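You operate a simulated robot arm through the tools that you are given. There is no shell and no other tool. Be economical: measure what you need, move in short steps, check, and stop when the job is done.

You run a simulated robot arm. Do the job below in one go: nothing can be reset, and whatever is moved stays where it is left.

Task
The spinner shows UNEVEN: add the yellow glue tube and run it.
Fine: shut the hood, press the green button once and wait till the green lamp is out; leave the dial and the other tubes.

Only the result counts: the job must be done as asked and must still hold three seconds after the hand-in. Knocking over, shifting, dropping, spilling or breaking anything else fails it.

Robot
A 7-joint arm with a two-finger parallel gripper, fixed in place. Base frame: the origin is at the foot of the arm, x ahead of it, y to its left, z up; the work surface is at about z = 76. Units: cm, rad, N and s.
With the tool pointing down near the work surface it reaches from about 30 to 70 cm from the base axis. Its first joint turns from -1.152 to 1.152 rad. Payload 1.57 kg.
The tool frame sits at the grasp point between the pads (the TCP): z along the fingers, y along the line on which they close. The tips reach 3 cm beyond it. The gripper opens to 11 cm. The fingers are 2.4 cm wide and 1.2 cm thick; the gripper's body (4.8 by 11.2 cm) begins 7.8 cm behind the TCP.
Orientation is told as [roll, pitch, yaw] about the base's x, y, z axes, in that order, counted from this pose: with the fingers straight down and closing along the base's y, the tool's x points along the base's -x, its y along +y and its z along -z.

Tools
- The arm moves only by the tool nudge_tool. Its argument "series" is a list of rows, each an object of numbers (a shift or turn left out is 0, a gripper value left out holds the last): "jaw": the closure, from 0 (fully open) to 1 (shut); "x", "y", "z": the shift along the tool's x, y, z in m; "rx", "ry", "rz": the turn, a rotation vector about the tool's x, y, z in rad. In form: [{"jaw": .., "x": .., "y": .., "z": .., "rx": .., "ry": .., "rz": ..}, ...]. A call has 1 to 8 rows; each row shifts and turns the commanded pose from where the row before left it, along the tool's axes as they then stand. A row lasts 0.2 s, in which the tool goes at most 5 cm and 0.15 rad; a call with a longer step from one row to the next is refused whole, and so is a gripper value outside its range. Where a pose cannot be reached the arm comes as near as it can. A force on the tool above 70 N (or 10 N above the force at the start of the call, whichever is more), or a blocked arm, ends the call early, and 0.2 s more pass. The fingers move at their own pace (about 10.8 cm/s each) and stop on an object; they squeeze with about 24 N. The grip force told is the motor's: it shows also when the fingers shut on nothing. Time passes only in rows, and 0.2 s behind the last, so rows that do not move let the fingers close. It gives the time, the measured TCP pose, the force on the tool (base axes), the opening and the grip force at its end, in the units of the frame above (readings bear some noise), with the torque about the TCP (base axes, N m) and any sound that the robot's microphone picked up, and new pictures: "pictures" is both (left out), scene, wrist or none.
- Cameras (640 x 400 px; columns grow to the right, rows downward): "scene" is fixed at [17.67, -41.17, 139.37]; the picture's right is [0.59, -0.81, 0.00], its down [-0.55, -0.41, -0.73] and it looks along [0.58, 0.43, -0.69] (base axes); focal length 321 px, centre (320, 200). "wrist" rides on the gripper at [7, 1.6, -14.1] in the tool frame; the picture's right is [-0.23, 0.97, 0.00], its down [-0.86, -0.20, -0.48] and it looks along [-0.47, -0.11, 0.88] (tool axes); focal length 222 px, centre (320, 200). There is no depth. A picture from a camera that has moved, and an enlarged one, comes with that camera's place and axes in the base frame and with its lens.
- close_up(camera, box): a new picture of the part [left, top, right, bottom] of that camera's present view, enlarged. The clock stands still meanwhile.
- job_done(): hands the job in; it is judged then, once.

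Go step by step. Nothing tells you positions but the pictures and the camera data: compare them with the known pose of the tool, close in by small moves and look again before you grip or let go. The budget is 120 turns and 200 pictures, counting those below and the enlarged ones. Unless the task says otherwise, let go and move clear before handing in, and close with one line.

The tools are called after "Call:" as a command line: name --argument value ..., lists and objects as JSON in quotes. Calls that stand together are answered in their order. nudge_tool: Moves the arm, as the interface text tells. Its arguments: {"type":"object","properties":{"series":{"type":"array","items":{"type":"object","properties":{"jaw":{"type":"number"},"x":{"type":"number"},"y":{"type":"number"},"z":{"type":"number"},"rx":{"type":"number"},"ry":{"type":"number"},"rz":{"type":"number"}}}},"pictures":{"type":"string","enum":["both","scene","wrist","none"]}},"required":["series"]} The other tools are called the same way: close_up (camera, box) takes an enlarged picture of a part of a camera's view; job_done () hands the job in.

At the start:

```text
t: 0.0
tcp_pos: [39.33, -12.2, 105.11]
tcp_rot: [0.001, 0.0, 0.0]
ft_force: [1.0, 0.4, -0.9]
wrist_torque: [0.02, 0.0, -0.03]
opening: 11.01
finger_force: 0.0
```

scene: 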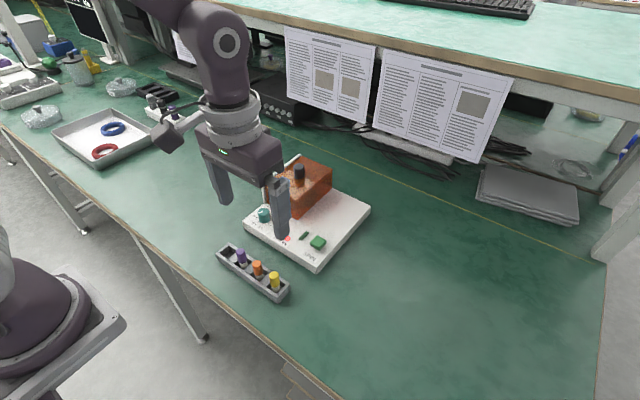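
wrist: 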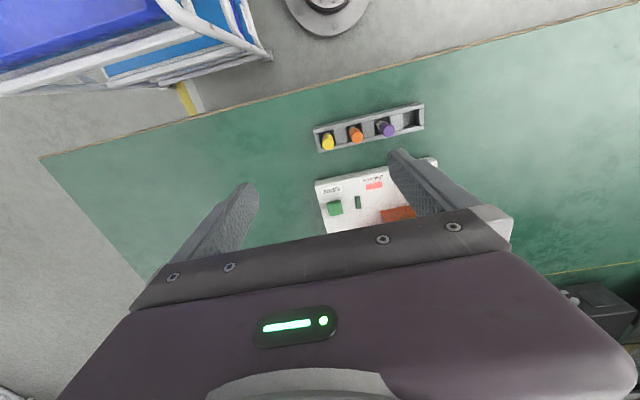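

I see a rack with purple, orange and yellow tubes in front of a white-based spinner with an orange hood. I'll zoom in before moving.

Call:
close_up --camera "scene" --box '[200, 140, 392, 310]'

Call:
close_up --camera "wrist" --box '[290, 90, 530, 240]'

```text
2.35 times, centred on (296, 225) of scene
camera zoom: at [17.67, -41.17, 139.37], right [0.59, -0.81, 0.0], down [-0.55, -0.41, -0.73], along [0.58, 0.43, -0.69], focal length 754 px, centre (376, 141)
```

zoom: 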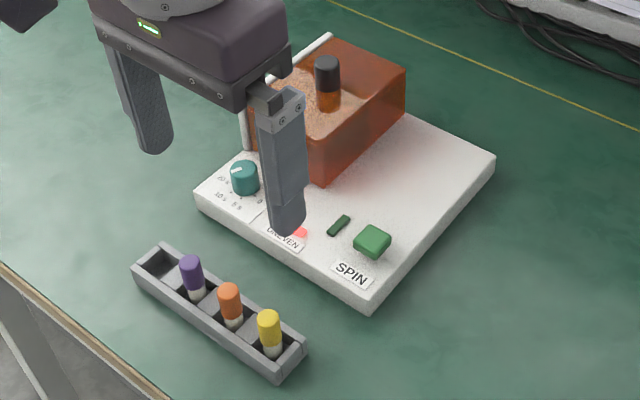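

```text
2.67 times, centred on (410, 165) of wrist
camera zoom: at [32.33, -10.52, 119.32], right [0.23, 0.97, 0.0], down [0.86, -0.2, 0.48], along [0.47, -0.11, -0.88], focal length 592 px, centre (80, 293)
```

zoom: 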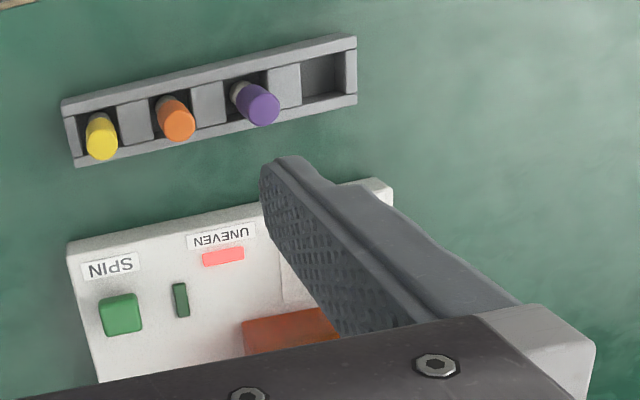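

The yellow tube is near (42.3, -11.3), and the SPIN button is near (55.2, -12.9). I'll raise the arm and back it off to see the hood and rotor clearly.

Call:
nudge_tool --series '[{"z": -0.04, "y": 0.03}, {"z": -0.04, "y": 0.03}, {"z": -0.03, "y": 0.04}, {"y": 0.05}, {"y": 0.05}, {"y": 0.05}]'

```text
t: 1.4
tcp_pos: [39.06, 12.91, 116.17]
tcp_rot: [0.0, 0.001, 0.001]
ft_force: [0.0, 0.8, -0.7]
wrist_torque: [-0.05, -0.03, -0.01]
opening: 11.03
finger_force: 0.1
camera wrist: at [32.17, 14.46, 130.42], right [0.23, 0.97, 0.0], down [0.86, -0.2, 0.48], along [0.47, -0.11, -0.88], focal length 222 px, centre (320, 200)
```

scene: 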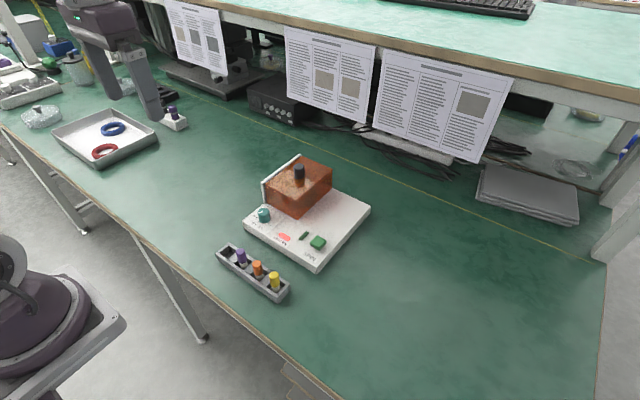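
wrist: 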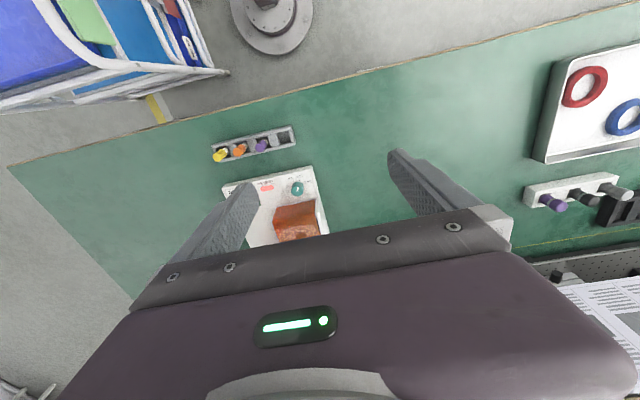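

Call:
close_up --camera "scene" --box '[232, 145, 382, 275]'

Call:
close_up --camera "wrist" --box '[200, 115, 350, 245]'

```text
3.08 times, centred on (307, 210) of scene
camera zoom: at [17.67, -41.17, 139.37], right [0.59, -0.81, 0.0], down [-0.55, -0.41, -0.73], along [0.58, 0.43, -0.69], focal length 986 px, centre (360, 169)
```

zoom: 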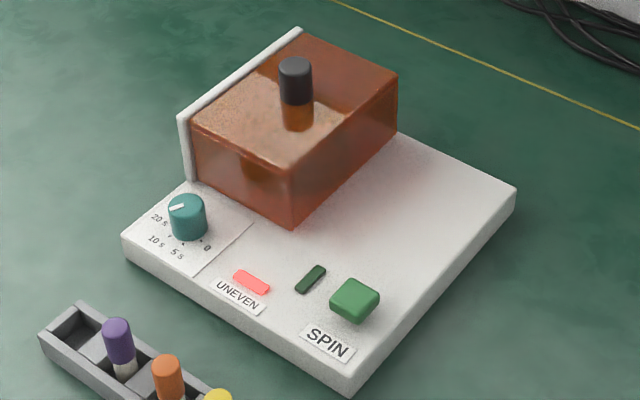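

```text
3.08 times, centred on (275, 180) of wrist
camera zoom: at [32.17, 14.46, 130.42], right [0.23, 0.97, 0.0], down [0.86, -0.2, 0.48], along [0.47, -0.11, -0.88], focal length 684 px, centre (458, 262)
```

zoom: 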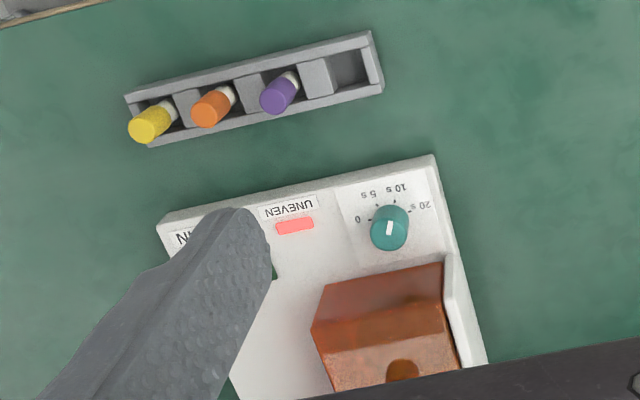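

The hood seems to sit at about x 58–73, y −4 to 6.6, with a dark knob on top and a plate on its left side. I'll move the wrist camera above it to see how it opens.

Call:
nudge_tool --series '[{"x": -0.045, "y": -0.02}, {"x": -0.045, "y": -0.02}, {"x": -0.045, "y": -0.02}, {"x": -0.045, "y": -0.02}, {"x": -0.04}, {}]' --pictures "wrist"

Call:
close_up --camera "wrist" --box '[220, 20, 420, 220]'

Call:
close_up --camera "scene" --box '[255, 148, 345, 223]'

```text
t: 2.8
tcp_pos: [61.15, 4.62, 116.05]
tcp_rot: [0.0, 0.002, 0.002]
ft_force: [0.2, 0.3, -1.0]
wrist_torque: [-0.02, 0.02, 0.03]
opening: 10.99
finger_force: 0.0
camera wrist: at [54.26, 6.36, 130.19], right [0.23, 0.97, 0.0], down [0.86, -0.2, 0.48], along [0.46, -0.11, -0.88], focal length 222 px, centre (320, 200)
```

wrist: 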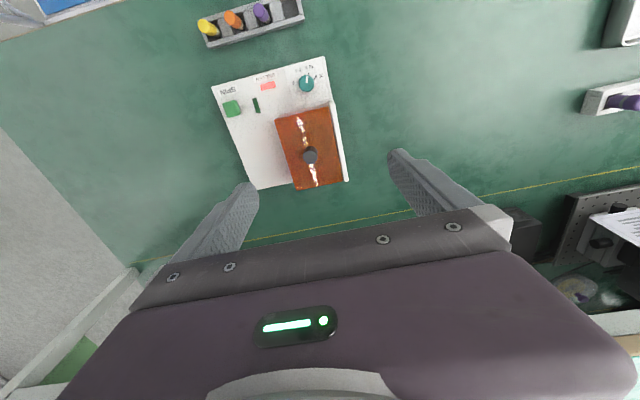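

```text
2.00 times, centred on (320, 120) of wrist
camera zoom: at [54.26, 6.36, 130.19], right [0.23, 0.97, 0.0], down [0.86, -0.2, 0.48], along [0.46, -0.11, -0.88], focal length 444 px, centre (320, 360)
```

zoom: 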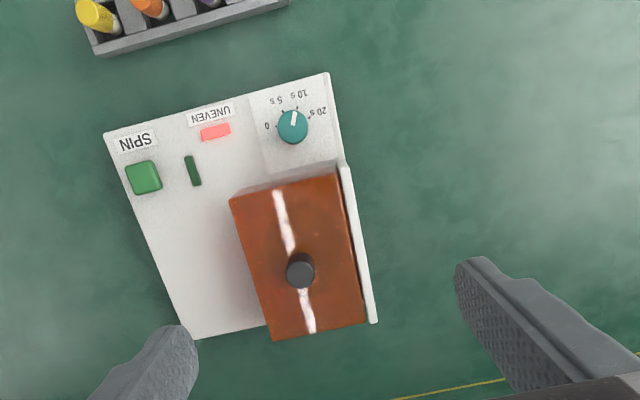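

```text
5.33 times, centred on (300, 186) of scene
camera zoom: at [17.67, -41.17, 139.37], right [0.59, -0.81, 0.0], down [-0.55, -0.41, -0.73], along [0.58, 0.43, -0.69], focal length 1710 px, centre (427, 277)
```

zoom: 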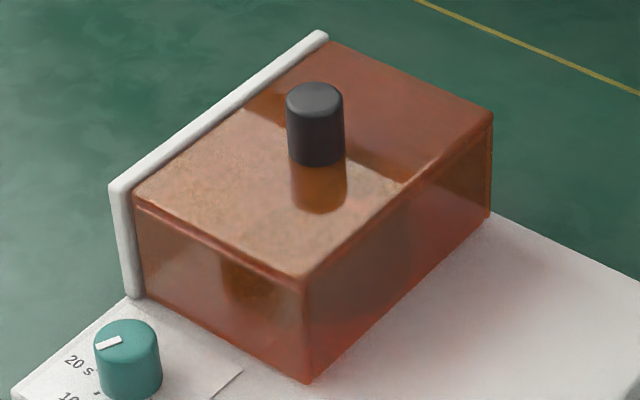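

The hood looks closed against the left plate, with a knob near (65, 1, 88–91) and clear base to its right, so it probably slides to −y. I'll descend above the knob and check the alignment.

Call:
nudge_tool --series '[{"x": -0.02, "y": -0.017, "z": 0.03, "jaw": 0.35}, {"x": -0.018, "y": -0.017, "z": 0.04}, {"z": 0.045}, {"z": 0.045}, {}]'

Call:
close_up --camera "scene" --box '[240, 120, 360, 220]'

```text
t: 4.0
tcp_pos: [65.1, 1.5, 100.07]
tcp_rot: [-0.001, 0.0, 0.001]
ft_force: [1.0, 0.6, 0.2]
wrist_torque: [0.02, 0.0, -0.03]
opening: 7.15
finger_force: 0.0
camera wrist: at [58.14, 3.09, 114.07], right [0.23, 0.97, 0.0], down [0.86, -0.2, 0.48], along [0.47, -0.11, -0.88], focal length 222 px, centre (320, 200)
```

scene: 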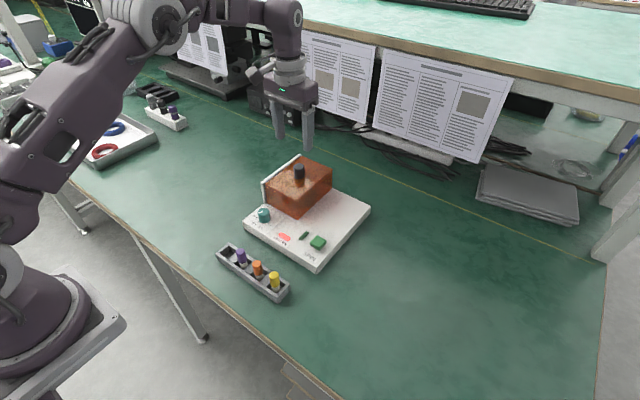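
wrist: 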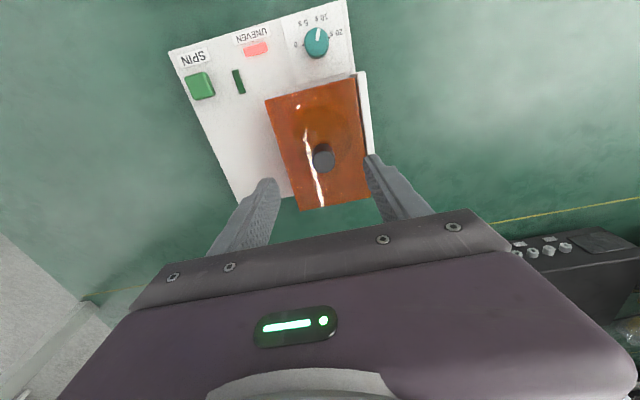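

```text
4.00 times, centred on (300, 170) of scene
camera zoom: at [17.67, -41.17, 139.37], right [0.59, -0.81, 0.0], down [-0.55, -0.41, -0.73], along [0.58, 0.43, -0.69], focal length 1282 px, centre (400, 320)
```

zoom: 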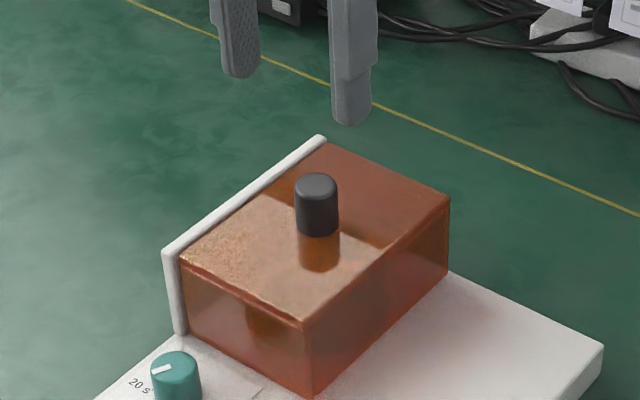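

The knob reads (65.6, 1.7), so I'm aligned. Descending and gripping it.

Call:
nudge_tool --series '[{"x": -0.004, "z": 0.03}, {"z": 0.03}, {"z": 0.025}, {}, {"jaw": 0.85}, {}, {}]'

Call:
close_up --camera "scene" --box '[240, 120, 360, 220]'

```text
t: 5.6
tcp_pos: [65.41, 1.39, 91.36]
tcp_rot: [-0.001, 0.001, 0.002]
ft_force: [0.4, 1.3, -3.7]
wrist_torque: [-0.21, -0.22, 0.05]
opening: 2.72
finger_force: 37.7
camera wrist: at [58.43, 3.12, 105.54], right [0.23, 0.97, 0.0], down [0.86, -0.2, 0.48], along [0.47, -0.11, -0.88], focal length 222 px, centre (320, 200)
```

scene: 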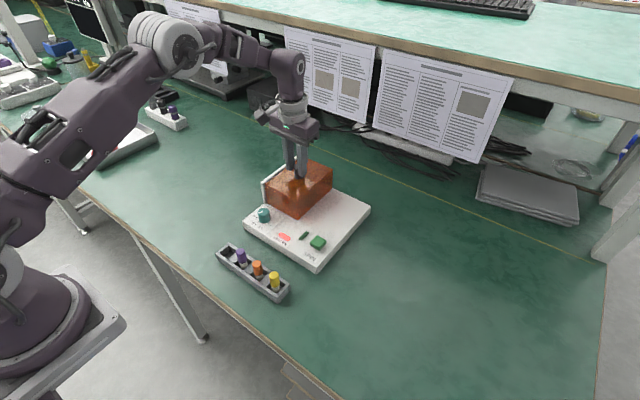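
wrist: 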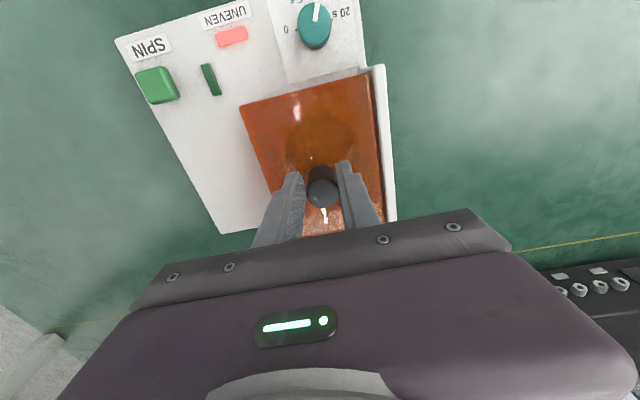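

```text
4.00 times, centred on (300, 170) of scene
camera zoom: at [17.68, -41.17, 139.37], right [0.59, -0.81, 0.0], down [-0.55, -0.41, -0.73], along [0.58, 0.43, -0.69], focal length 1282 px, centre (400, 320)
```

zoom: 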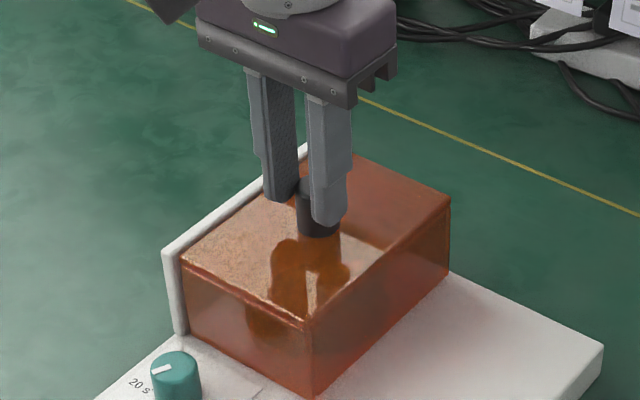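

The knob is gripped at 2.7 cm wide. I'll test a small slide toward −y.

Call:
nudge_tool --series '[{"y": -0.004}, {"y": -0.004}, {}]' --pictures "scene"

Call:
close_up --camera "scene" --box '[240, 120, 360, 220]'

```text
t: 6.4
tcp_pos: [65.44, 0.63, 91.35]
tcp_rot: [-0.001, 0.003, -0.001]
ft_force: [-0.3, -0.2, -17.2]
wrist_torque: [0.25, 0.08, 0.01]
opening: 2.73
finger_force: 38.2
```

scene: 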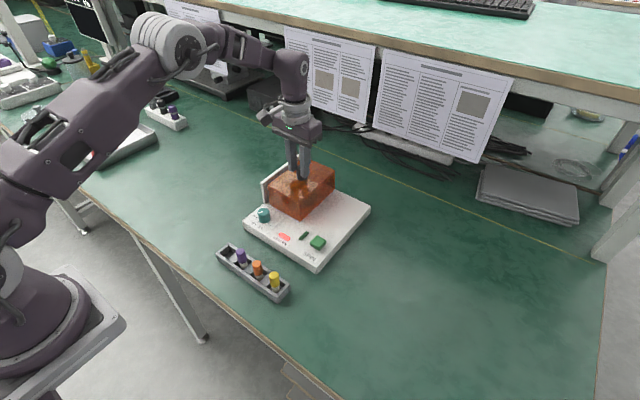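

```text
4.00 times, centred on (300, 170) of scene
camera zoom: at [17.7, -41.17, 139.36], right [0.59, -0.81, 0.0], down [-0.55, -0.41, -0.73], along [0.58, 0.43, -0.69], focal length 1282 px, centre (400, 320)
```

zoom: 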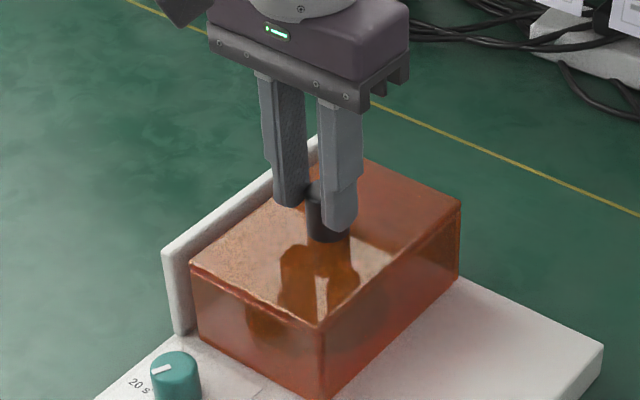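

The hood slid: a gap opened at the plate, with almost no lateral force. I'll continue the slide in small steps and watch the force.

Call:
nudge_tool --series '[{"y": -0.006, "z": 0.0005}, {"y": -0.006}, {"y": -0.006}, {}]' --pictures "none"

Call:
close_up --camera "scene" --box '[240, 120, 360, 220]'

```text
t: 7.4
tcp_pos: [65.58, -1.22, 91.45]
tcp_rot: [-0.002, 0.002, 0.0]
ft_force: [-10.0, 0.3, -29.3]
wrist_torque: [-0.21, 0.69, 0.0]
opening: 2.75
finger_force: 38.2
```

```text
4.00 times, centred on (300, 170) of scene
camera zoom: at [17.7, -41.17, 139.36], right [0.59, -0.81, 0.0], down [-0.55, -0.41, -0.73], along [0.58, 0.43, -0.69], focal length 1282 px, centre (400, 320)
```

zoom: 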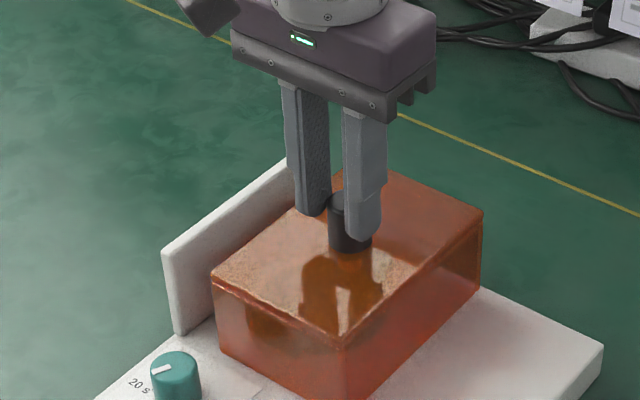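

It is clearly sliding, but side and vertical forces are building up from slight misalignment. I'll relax those with a small correction.

Call:
nudge_tool --series '[{"x": 0.001, "z": 0.001}, {"x": 0.0005, "z": 0.0005}, {}]' --pictures "none"

```text
t: 8.2
tcp_pos: [65.46, -1.15, 91.54]
tcp_rot: [0.0, -0.004, 0.002]
ft_force: [-2.6, 0.2, -8.2]
wrist_torque: [0.26, 0.43, 0.02]
opening: 2.73
finger_force: 37.5
```

Call:
nudge_tool --series '[{"y": -0.007, "x": 0.0005, "z": 0.0008}, {"y": -0.007, "x": 0.0005, "z": 0.0006}, {"y": -0.007, "x": 0.0005, "z": 0.0006}, {"y": -0.007, "x": 0.0005, "z": 0.0006}, {}]' --pictures "none"

Call:
close_up --camera "scene" --box '[240, 120, 360, 220]'

```text
t: 9.4
tcp_pos: [65.36, -4.03, 91.29]
tcp_rot: [0.0, -0.004, -0.001]
ft_force: [17.4, -0.3, 24.5]
wrist_torque: [0.26, -0.9, -0.03]
opening: 2.77
finger_force: 38.2
```

```text
4.00 times, centred on (300, 170) of scene
camera zoom: at [17.66, -41.17, 139.37], right [0.59, -0.81, 0.0], down [-0.55, -0.41, -0.73], along [0.58, 0.43, -0.69], focal length 1282 px, centre (400, 320)
```

zoom: 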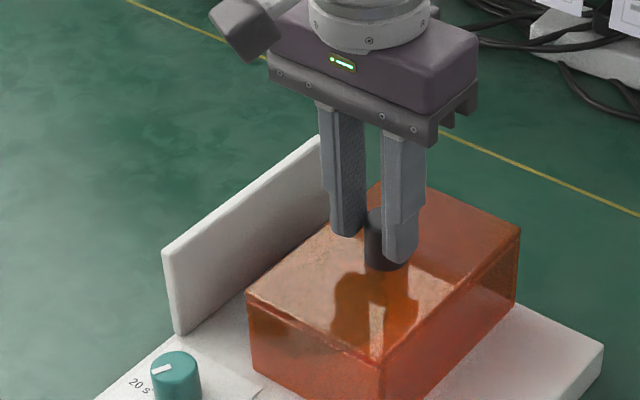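

I overcorrected, so I'll undo that and slide straight.

Call:
nudge_tool --series '[{"y": -0.006, "x": -0.001, "z": -0.001}, {"y": -0.007, "x": -0.001, "z": -0.001}, {"y": -0.006}, {}]' --pictures "none"

Call:
close_up --camera "scene" --box '[240, 120, 360, 220]'

```text
t: 10.4
tcp_pos: [65.0, -5.92, 91.24]
tcp_rot: [0.0, 0.007, -0.001]
ft_force: [-9.9, 0.0, 0.4]
wrist_torque: [0.08, 0.18, -0.04]
opening: 2.72
finger_force: 37.6
```

```text
4.00 times, centred on (300, 170) of scene
camera zoom: at [17.64, -41.17, 139.37], right [0.59, -0.81, 0.0], down [-0.55, -0.41, -0.73], along [0.58, 0.43, -0.69], focal length 1282 px, centre (400, 320)
```

zoom: 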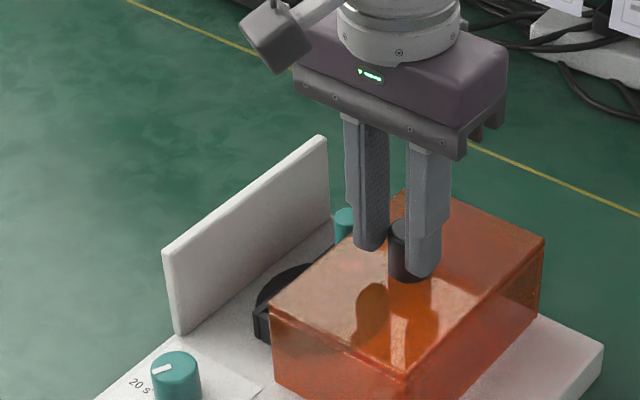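

The black rotor with a teal tube is appearing under the hood. I'll keep sliding until it is fully exposed.

Call:
nudge_tool --series '[{"y": -0.006, "x": 0.0008}, {"y": -0.006, "x": 0.0004}, {"y": -0.006, "x": 0.0002}, {"y": -0.006}, {}]' --pictures "none"

Call:
close_up --camera "scene" --box '[240, 120, 360, 220]'

```text
t: 11.6
tcp_pos: [65.3, -8.31, 91.18]
tcp_rot: [0.0, 0.003, -0.001]
ft_force: [-13.8, 1.5, -32.1]
wrist_torque: [-0.03, 0.81, 0.06]
opening: 2.72
finger_force: 38.2
```

```text
4.00 times, centred on (300, 170) of scene
camera zoom: at [17.7, -41.18, 139.36], right [0.59, -0.81, 0.0], down [-0.55, -0.41, -0.73], along [0.58, 0.43, -0.69], focal length 1282 px, centre (400, 320)
```

zoom: 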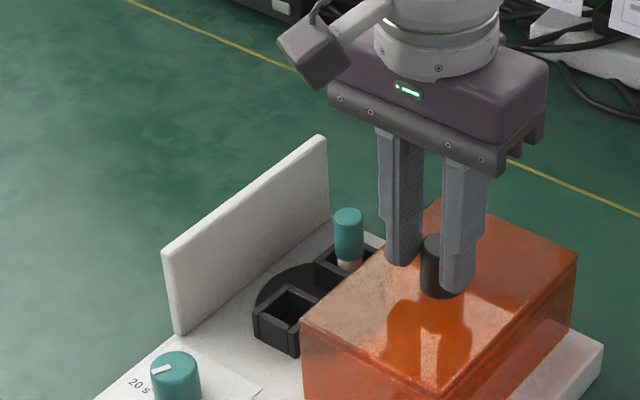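

The rotor has two pockets: the far one holds a teal tube and the near one is empty. I'll slide a bit further to the stop, relaxing the forces on the way.

Call:
nudge_tool --series '[{"y": -0.003, "x": 0.001, "z": 0.001}, {"y": -0.005, "x": 0.0005, "z": 0.0005}, {"y": -0.005}, {"y": -0.005}, {}]' --pictures "none"

Call:
close_up --camera "scene" --box '[240, 120, 360, 220]'

```text
t: 12.8
tcp_pos: [65.16, -9.09, 91.26]
tcp_rot: [0.015, -0.004, 0.007]
ft_force: [-12.1, 52.4, 9.6]
wrist_torque: [1.0, 0.72, 0.82]
opening: 2.73
finger_force: 38.1
```

```text
4.00 times, centred on (300, 170) of scene
camera zoom: at [17.63, -41.04, 139.42], right [0.59, -0.81, 0.0], down [-0.55, -0.41, -0.73], along [0.58, 0.43, -0.69], focal length 1282 px, centre (400, 320)
```

zoom: 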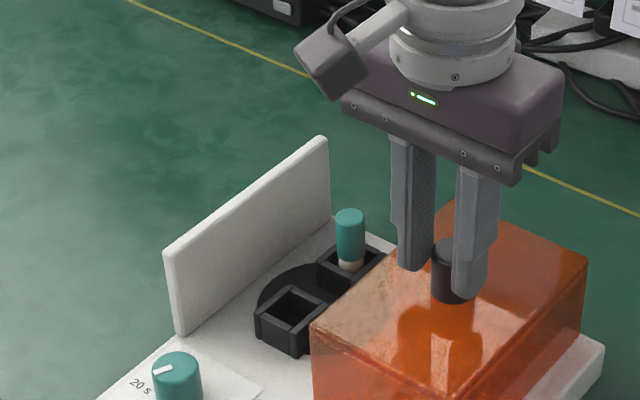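

The hood is at its end stop after 10.5 cm of travel. I'll relieve the push, let go, and rise over the rotor for a view.

Call:
nudge_tool --series '[{"y": 0.005}, {"y": 0.004, "x": -0.001}, {"jaw": 0.45}, {}, {"z": -0.03}, {"z": -0.04}, {"z": -0.04, "y": 0.03}, {"y": 0.04, "z": -0.02, "x": 0.02}]'

Call:
close_up --camera "scene" --box '[210, 150, 370, 300]'

Call:
close_up --camera "wrist" --box '[210, 20, 430, 220]'

```text
t: 14.6
tcp_pos: [62.89, -2.07, 104.23]
tcp_rot: [-0.001, 0.0, -0.001]
ft_force: [-0.7, 0.0, -0.7]
wrist_torque: [-0.06, -0.02, -0.01]
opening: 6.04
finger_force: 0.0
camera wrist: at [55.96, -0.43, 118.4], right [0.23, 0.97, 0.0], down [0.86, -0.2, 0.48], along [0.47, -0.11, -0.88], focal length 222 px, centre (320, 200)
```

scene: 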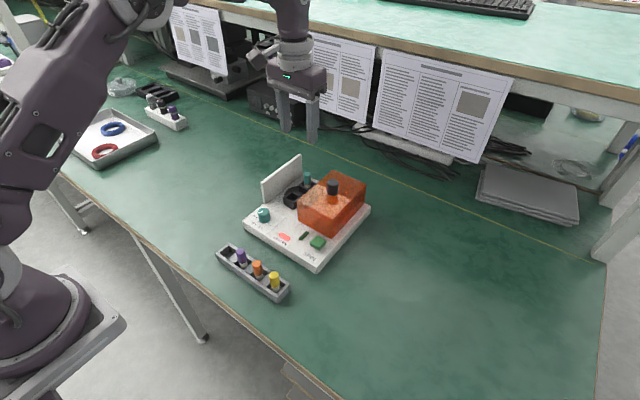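
wrist: 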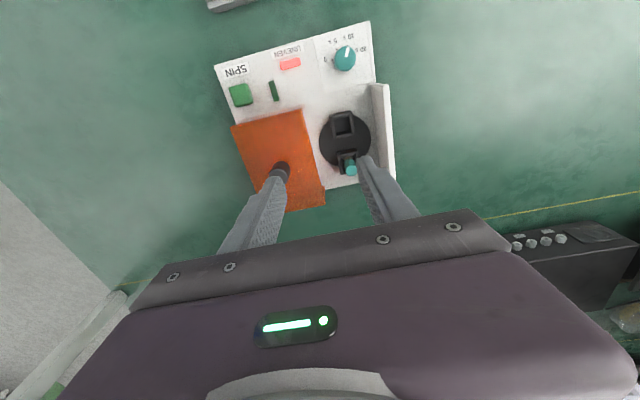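

```text
2.67 times, centred on (290, 225) of scene
camera zoom: at [17.66, -41.18, 139.37], right [0.59, -0.81, 0.0], down [-0.55, -0.41, -0.73], along [0.58, 0.43, -0.69], focal length 855 px, centre (400, 133)
```

zoom: 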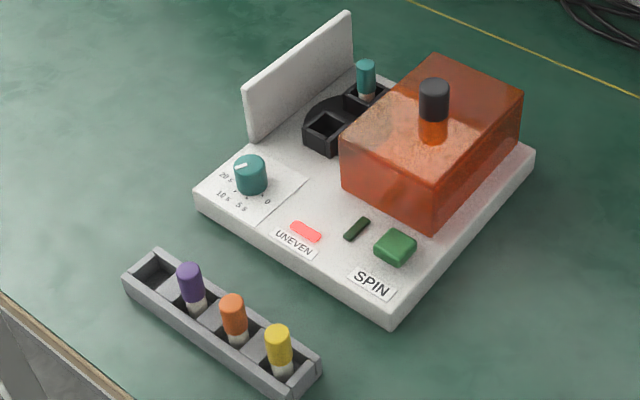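

```text
2.00 times, centred on (320, 120) of wrist
camera zoom: at [55.96, -0.43, 118.4], right [0.23, 0.97, 0.0], down [0.86, -0.2, 0.48], along [0.47, -0.11, -0.88], focal length 444 px, centre (320, 360)
```

zoom: 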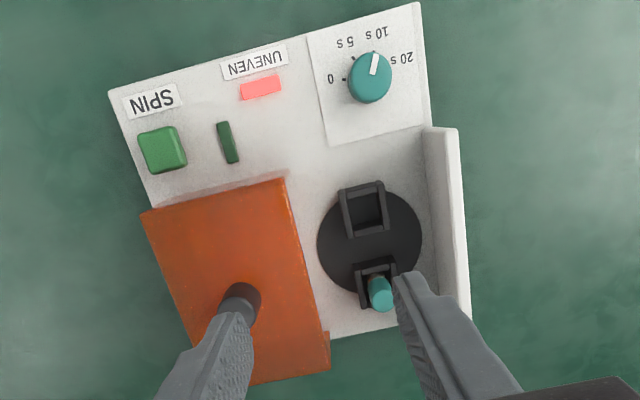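

The hood is open and clear, and the empty pocket is near (63, 1.5). Next I'll move above the yellow tube (about 42.2, −11.4, top at about z 82).

Call:
nudge_tool --series '[{"x": 0.045, "y": -0.015, "jaw": 0.55}, {"x": 0.045, "y": -0.02}, {"x": 0.045, "y": -0.02}, {"x": 0.045, "y": -0.02}, {"x": 0.027, "y": -0.018, "z": 0.02}, {"z": 0.03}, {}]'

Call:
close_up --camera "wrist" --box '[240, 60, 400, 220]'

Call:
close_up --camera "scene" --box '[200, 200, 320, 310]'

```text
t: 16.2
tcp_pos: [42.57, -11.36, 99.13]
tcp_rot: [0.0, 0.001, 0.002]
ft_force: [0.3, -0.2, 0.1]
wrist_torque: [0.0, 0.0, -0.01]
opening: 4.94
finger_force: 0.2
camera wrist: at [35.53, -9.74, 113.4], right [0.23, 0.97, 0.0], down [0.86, -0.2, 0.48], along [0.47, -0.11, -0.88], focal length 222 px, centre (320, 200)
```

scene: 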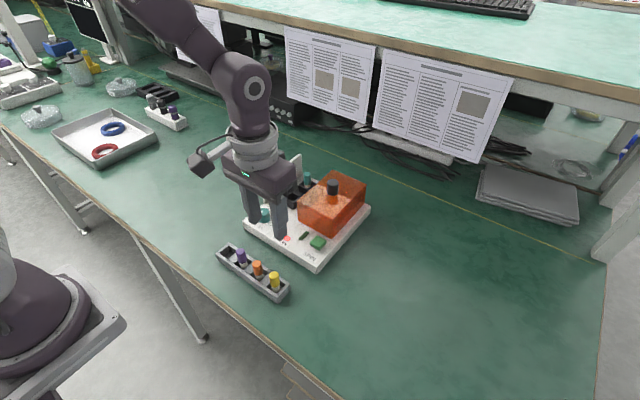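
wrist: 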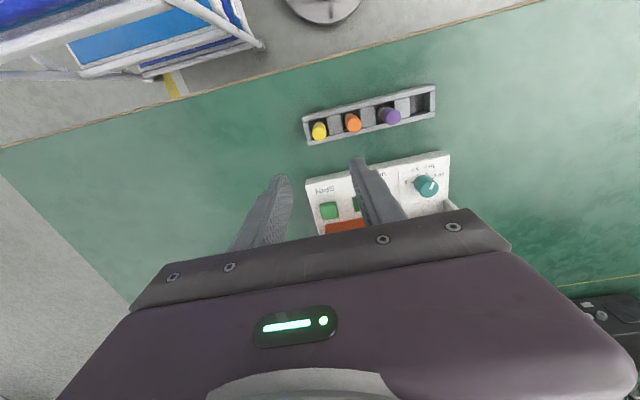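

```text
2.50 times, centred on (320, 140) of wrist
camera zoom: at [35.53, -9.74, 113.4], right [0.23, 0.97, 0.0], down [0.86, -0.2, 0.48], along [0.47, -0.11, -0.88], focal length 555 px, centre (320, 350)
```

zoom: 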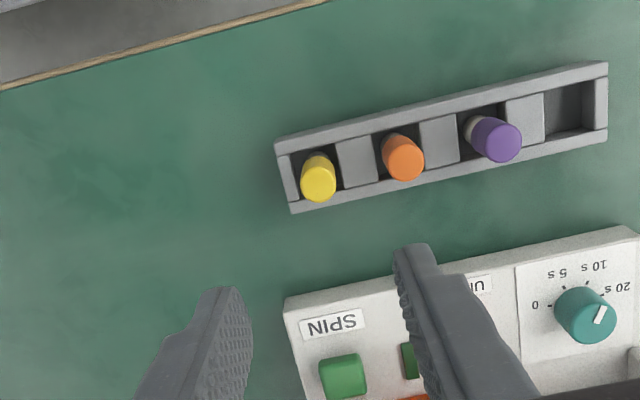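

```text
3.64 times, centred on (260, 255) of scene
camera zoom: at [17.67, -41.17, 139.37], right [0.59, -0.81, 0.0], down [-0.55, -0.41, -0.73], along [0.58, 0.43, -0.69], focal length 1166 px, centre (538, 0)
```

zoom: 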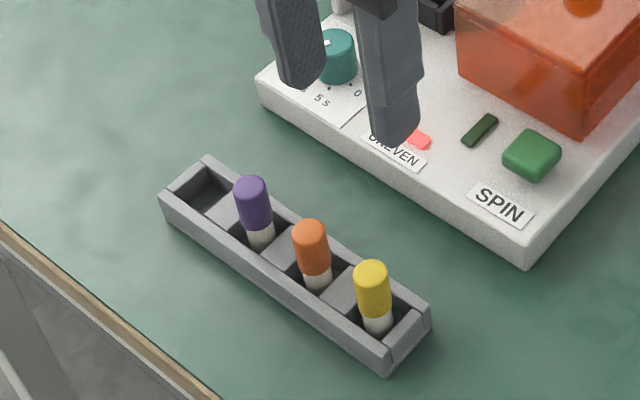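

The yellow tube's top is at about (41.8, −11.3, 83), and its neighbour is about 4.5 cm away. I'll narrow the jaw to about 3.4 cm and descend to just above it.

Call:
nudge_tool --series '[{"x": 0.0075, "y": 0.001, "z": 0.03, "jaw": 0.69}, {"z": 0.04}, {"z": 0.035}, {"z": 0.01}, {}]'

Call:
close_up --camera "wrist" --box '[240, 80, 400, 240]'

Call:
close_up --camera "scene" --box '[220, 210, 320, 310]'

```text
t: 17.4
tcp_pos: [41.75, -11.22, 87.73]
tcp_rot: [0.001, 0.0, -0.001]
ft_force: [0.2, 0.0, 0.3]
wrist_torque: [-0.01, 0.01, -0.01]
opening: 3.39
finger_force: 0.0
camera wrist: at [34.75, -9.52, 101.91], right [0.23, 0.97, 0.0], down [0.86, -0.2, 0.48], along [0.47, -0.11, -0.88], focal length 222 px, centre (320, 200)
```

scene: 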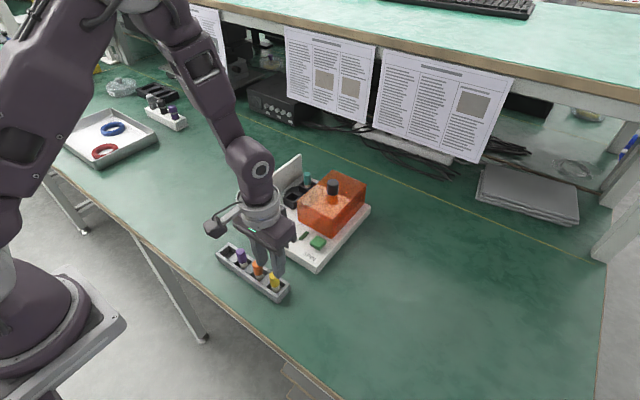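
wrist: 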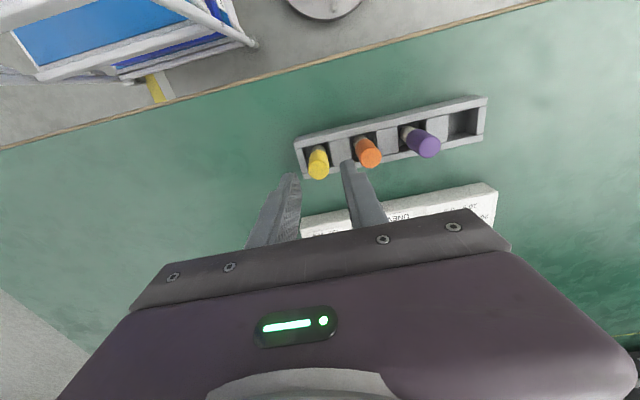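

```text
2.50 times, centred on (320, 160) of wrist
camera zoom: at [34.75, -9.52, 101.91], right [0.23, 0.97, 0.0], down [0.86, -0.2, 0.48], along [0.47, -0.11, -0.88], focal length 555 px, centre (320, 300)
```

zoom: 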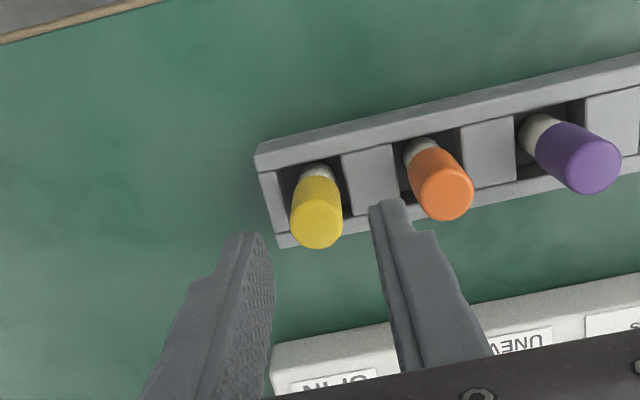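

```text
4.00 times, centred on (270, 260) of scene
camera zoom: at [17.67, -41.17, 139.37], right [0.59, -0.81, 0.0], down [-0.55, -0.41, -0.73], along [0.58, 0.43, -0.69], focal length 1282 px, centre (520, -40)
```

zoom: 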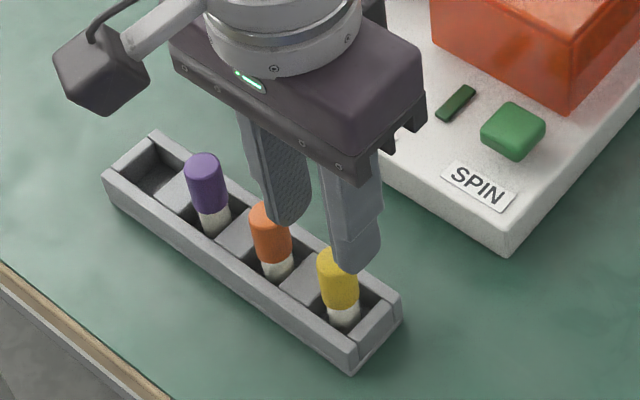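

I get about (42.1, −11.4) for the tube. I'll descend to grip height and check before closing.

Call:
nudge_tool --series '[{"x": -0.0035, "y": -0.0015, "z": 0.02}, {"z": 0.02}, {"z": 0.014}, {}]'

Call:
close_up --camera "wrist" --box '[250, 120, 390, 240]'

Call:
close_up --camera "scene" --box '[220, 220, 310, 310]'

```text
t: 18.4
tcp_pos: [42.02, -11.41, 82.38]
tcp_rot: [-0.001, -0.001, 0.002]
ft_force: [0.2, -0.6, -1.0]
wrist_torque: [0.01, 0.02, -0.01]
opening: 3.45
finger_force: 0.0
camera wrist: at [35.12, -9.77, 96.48], right [0.23, 0.97, 0.0], down [0.86, -0.2, 0.48], along [0.47, -0.11, -0.88], focal length 222 px, centre (320, 200)
```

scene: 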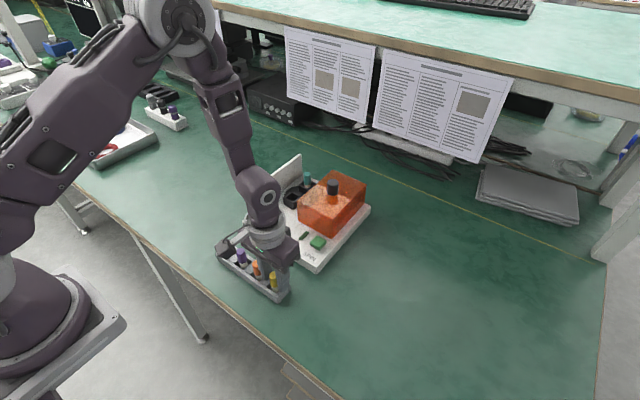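
wrist: 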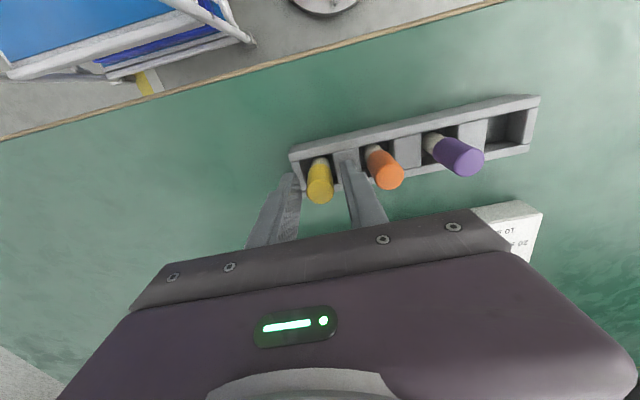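

```text
3.33 times, centred on (320, 180) of wrist
camera zoom: at [35.12, -9.77, 96.48], right [0.23, 0.97, 0.0], down [0.86, -0.2, 0.48], along [0.47, -0.11, -0.88], focal length 740 px, centre (320, 267)
```

zoom: 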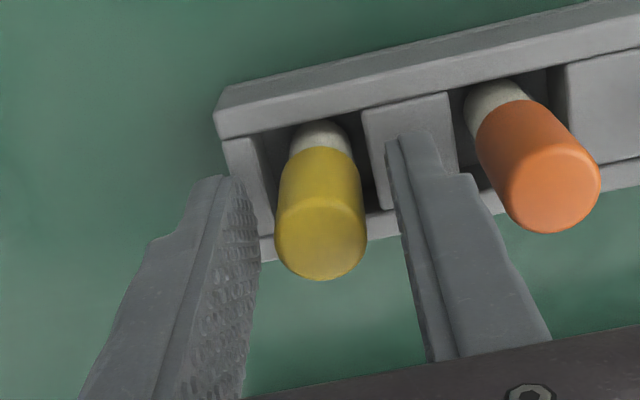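

```text
4.44 times, centred on (265, 265) of scene
camera zoom: at [17.67, -41.17, 139.37], right [0.59, -0.81, 0.0], down [-0.55, -0.41, -0.73], along [0.58, 0.43, -0.69], focal length 1425 px, centre (564, -89)
```

zoom: 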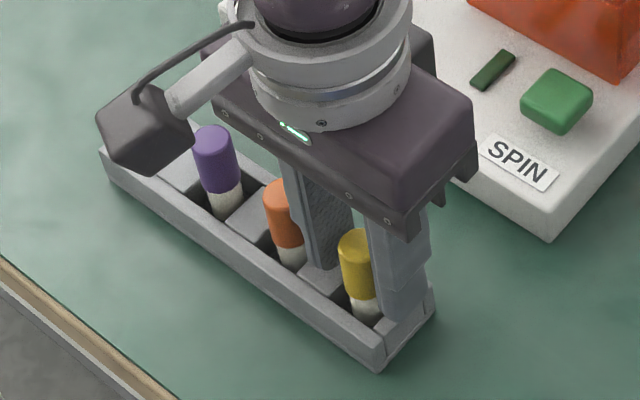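

The fingers straddle the yellow cap, centred. Closing.

Call:
nudge_tool --series '[{"jaw": 0.95}, {}, {}]' --pictures "none"

Call:
close_up --camera "scene" --box '[220, 220, 310, 310]'

```text
t: 19.2
tcp_pos: [42.11, -11.45, 82.22]
tcp_rot: [0.0, 0.0, -0.001]
ft_force: [-0.2, 0.5, 0.0]
wrist_torque: [-0.01, 0.0, 0.0]
opening: 1.84
finger_force: 23.6
```

```text
4.44 times, centred on (265, 265) of scene
camera zoom: at [17.67, -41.17, 139.37], right [0.59, -0.81, 0.0], down [-0.55, -0.41, -0.73], along [0.58, 0.43, -0.69], focal length 1425 px, centre (564, -89)
```

zoom: 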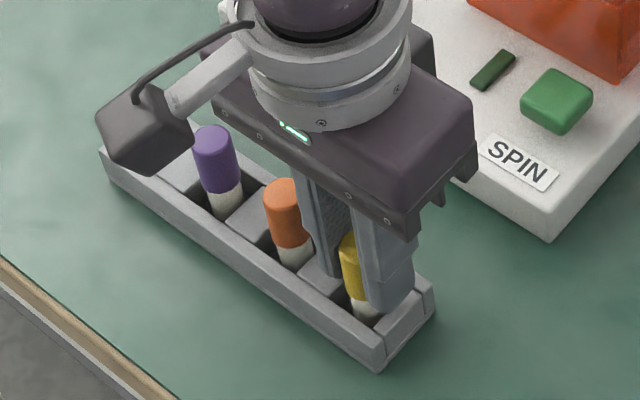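

Gripped at 1.84 cm. I'll lift straight up and carry it to above the pocket.

Call:
nudge_tool --series '[{"z": -0.02}, {"z": -0.03}, {"z": -0.04}, {"z": -0.045}, {"y": 0.043}, {"y": 0.043}, {"y": 0.043}]' --pictures "scene"

Call:
nudge_tool --series '[{"x": -0.045}, {"x": -0.045}, {"x": -0.045}, {"x": -0.03}, {"x": -0.02}, {}]'

Call:
close_up --camera "wrist" --box '[240, 60, 440, 240]'

Call:
close_up --camera "scene" --box '[240, 110, 360, 230]'

```text
t: 20.8
tcp_pos: [42.16, 1.32, 95.84]
tcp_rot: [0.0, -0.002, -0.001]
ft_force: [0.5, 0.3, -1.1]
wrist_torque: [0.0, -0.01, 0.0]
opening: 1.86
finger_force: 24.1
```

scene: 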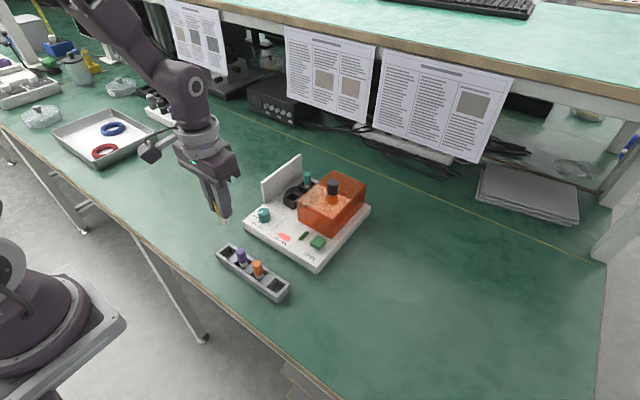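

```text
t: 22.2
tcp_pos: [60.62, 1.21, 95.83]
tcp_rot: [0.0, 0.0, 0.002]
ft_force: [-1.0, -0.4, 0.2]
wrist_torque: [0.0, 0.0, 0.02]
opening: 1.86
finger_force: 24.3
camera wrist: at [53.5, 2.93, 109.94], right [0.23, 0.97, 0.0], down [0.86, -0.2, 0.48], along [0.47, -0.11, -0.88], focal length 222 px, centre (320, 200)
```

scene: 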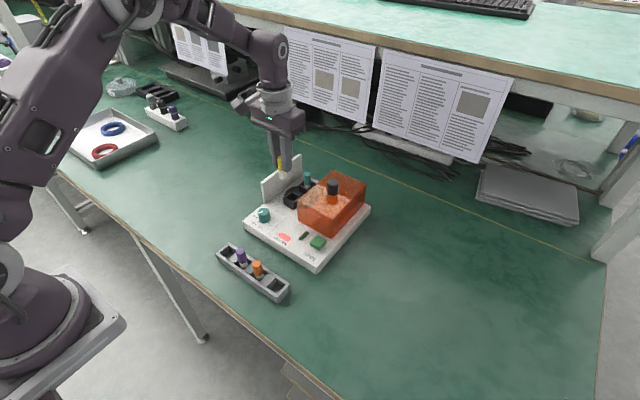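
wrist: 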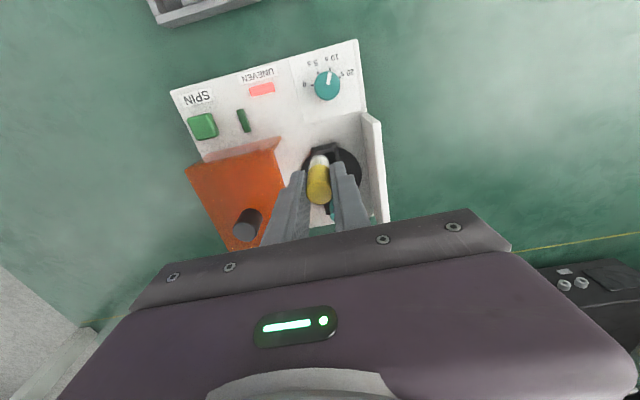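

```text
2.22 times, centred on (340, 150) of wrist
camera zoom: at [53.5, 2.93, 109.94], right [0.23, 0.97, 0.0], down [0.86, -0.2, 0.48], along [0.47, -0.11, -0.88], focal length 494 px, centre (276, 311)
```

zoom: 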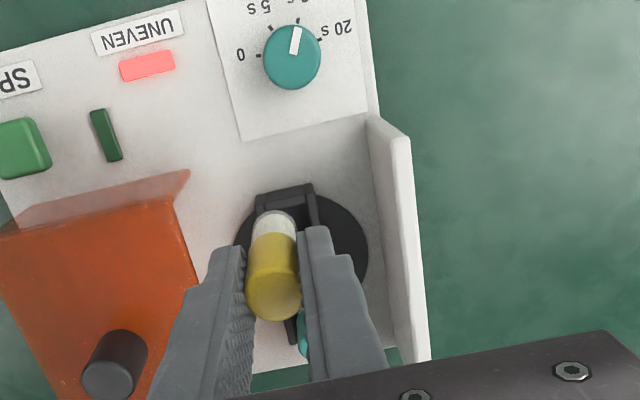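

```text
3.33 times, centred on (300, 170) of scene
camera zoom: at [17.67, -41.17, 139.37], right [0.59, -0.81, 0.0], down [-0.55, -0.41, -0.73], along [0.58, 0.43, -0.69], focal length 1069 px, centre (387, 300)
```

zoom: 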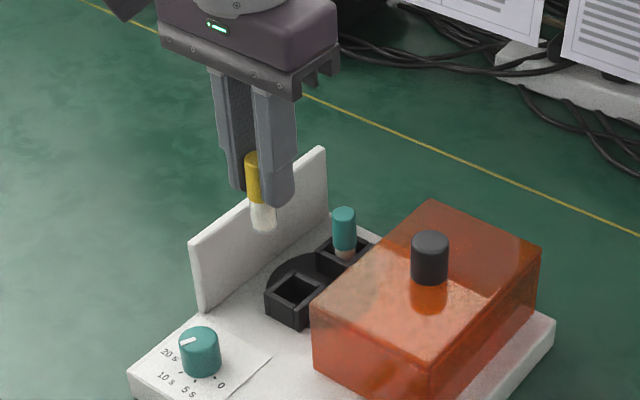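

The pocket top is at about (63.2, 1.6, 81), and the tube bottom is about 5.7 cm below the TCP. I'll move over it, hover just above, and check.

Call:
nudge_tool --series '[{"x": -0.026, "y": 0.004, "z": 0.02}, {"z": 0.03}, {"z": 0.018}, {}]'

Call:
close_up --camera "wrist" --box '[260, 100, 400, 240]'

Call:
close_up --camera "scene" --box '[260, 150, 330, 220]'

```text
t: 23.2
tcp_pos: [63.27, 1.73, 88.88]
tcp_rot: [-0.001, 0.002, 0.0]
ft_force: [0.1, -0.2, 0.5]
wrist_torque: [0.02, 0.02, 0.04]
opening: 1.87
finger_force: 23.9
camera wrist: at [56.21, 3.39, 103.13], right [0.23, 0.97, 0.0], down [0.86, -0.2, 0.48], along [0.47, -0.11, -0.88], focal length 222 px, centre (320, 200)
```

scene: 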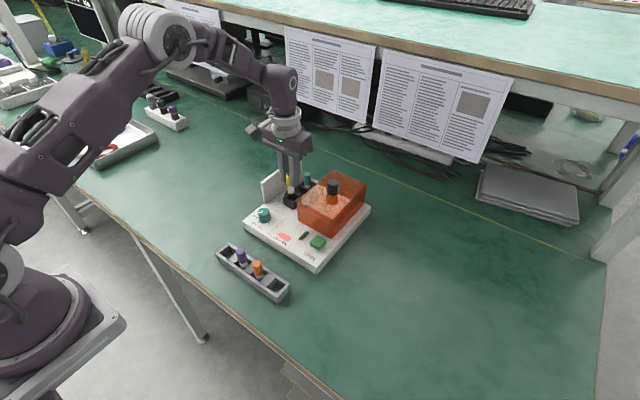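
wrist: 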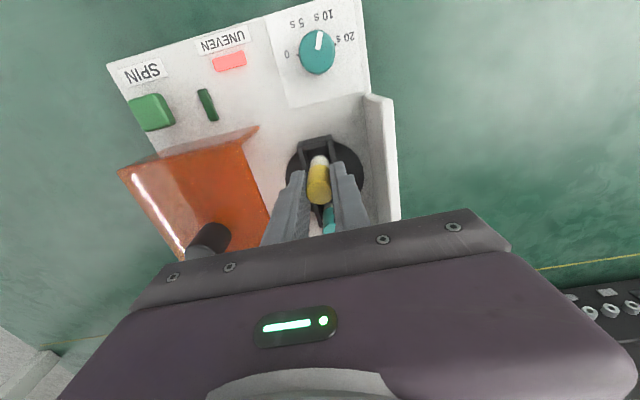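

```text
2.86 times, centred on (330, 170) of wrist
camera zoom: at [56.21, 3.39, 103.13], right [0.23, 0.97, 0.0], down [0.86, -0.2, 0.48], along [0.47, -0.11, -0.88], focal length 635 px, centre (291, 286)
```

zoom: 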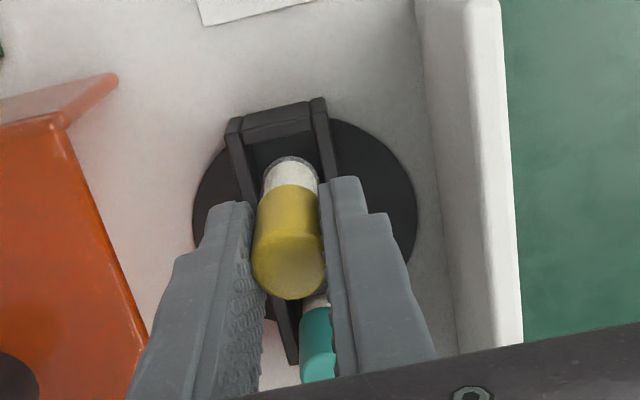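

```text
5.71 times, centred on (295, 185) of scene
camera zoom: at [17.67, -41.17, 139.37], right [0.59, -0.81, 0.0], down [-0.55, -0.41, -0.73], along [0.58, 0.43, -0.69], focal length 1832 px, centre (463, 286)
```

zoom: 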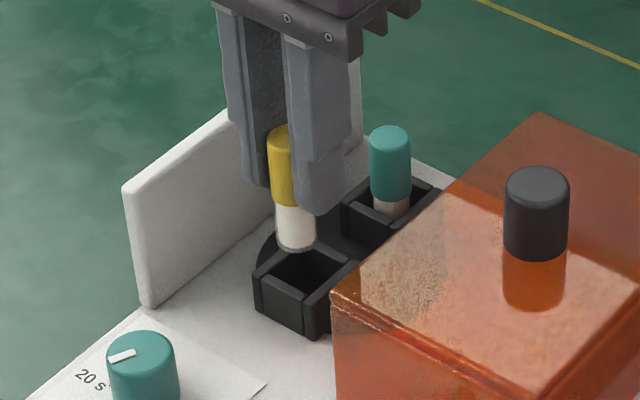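

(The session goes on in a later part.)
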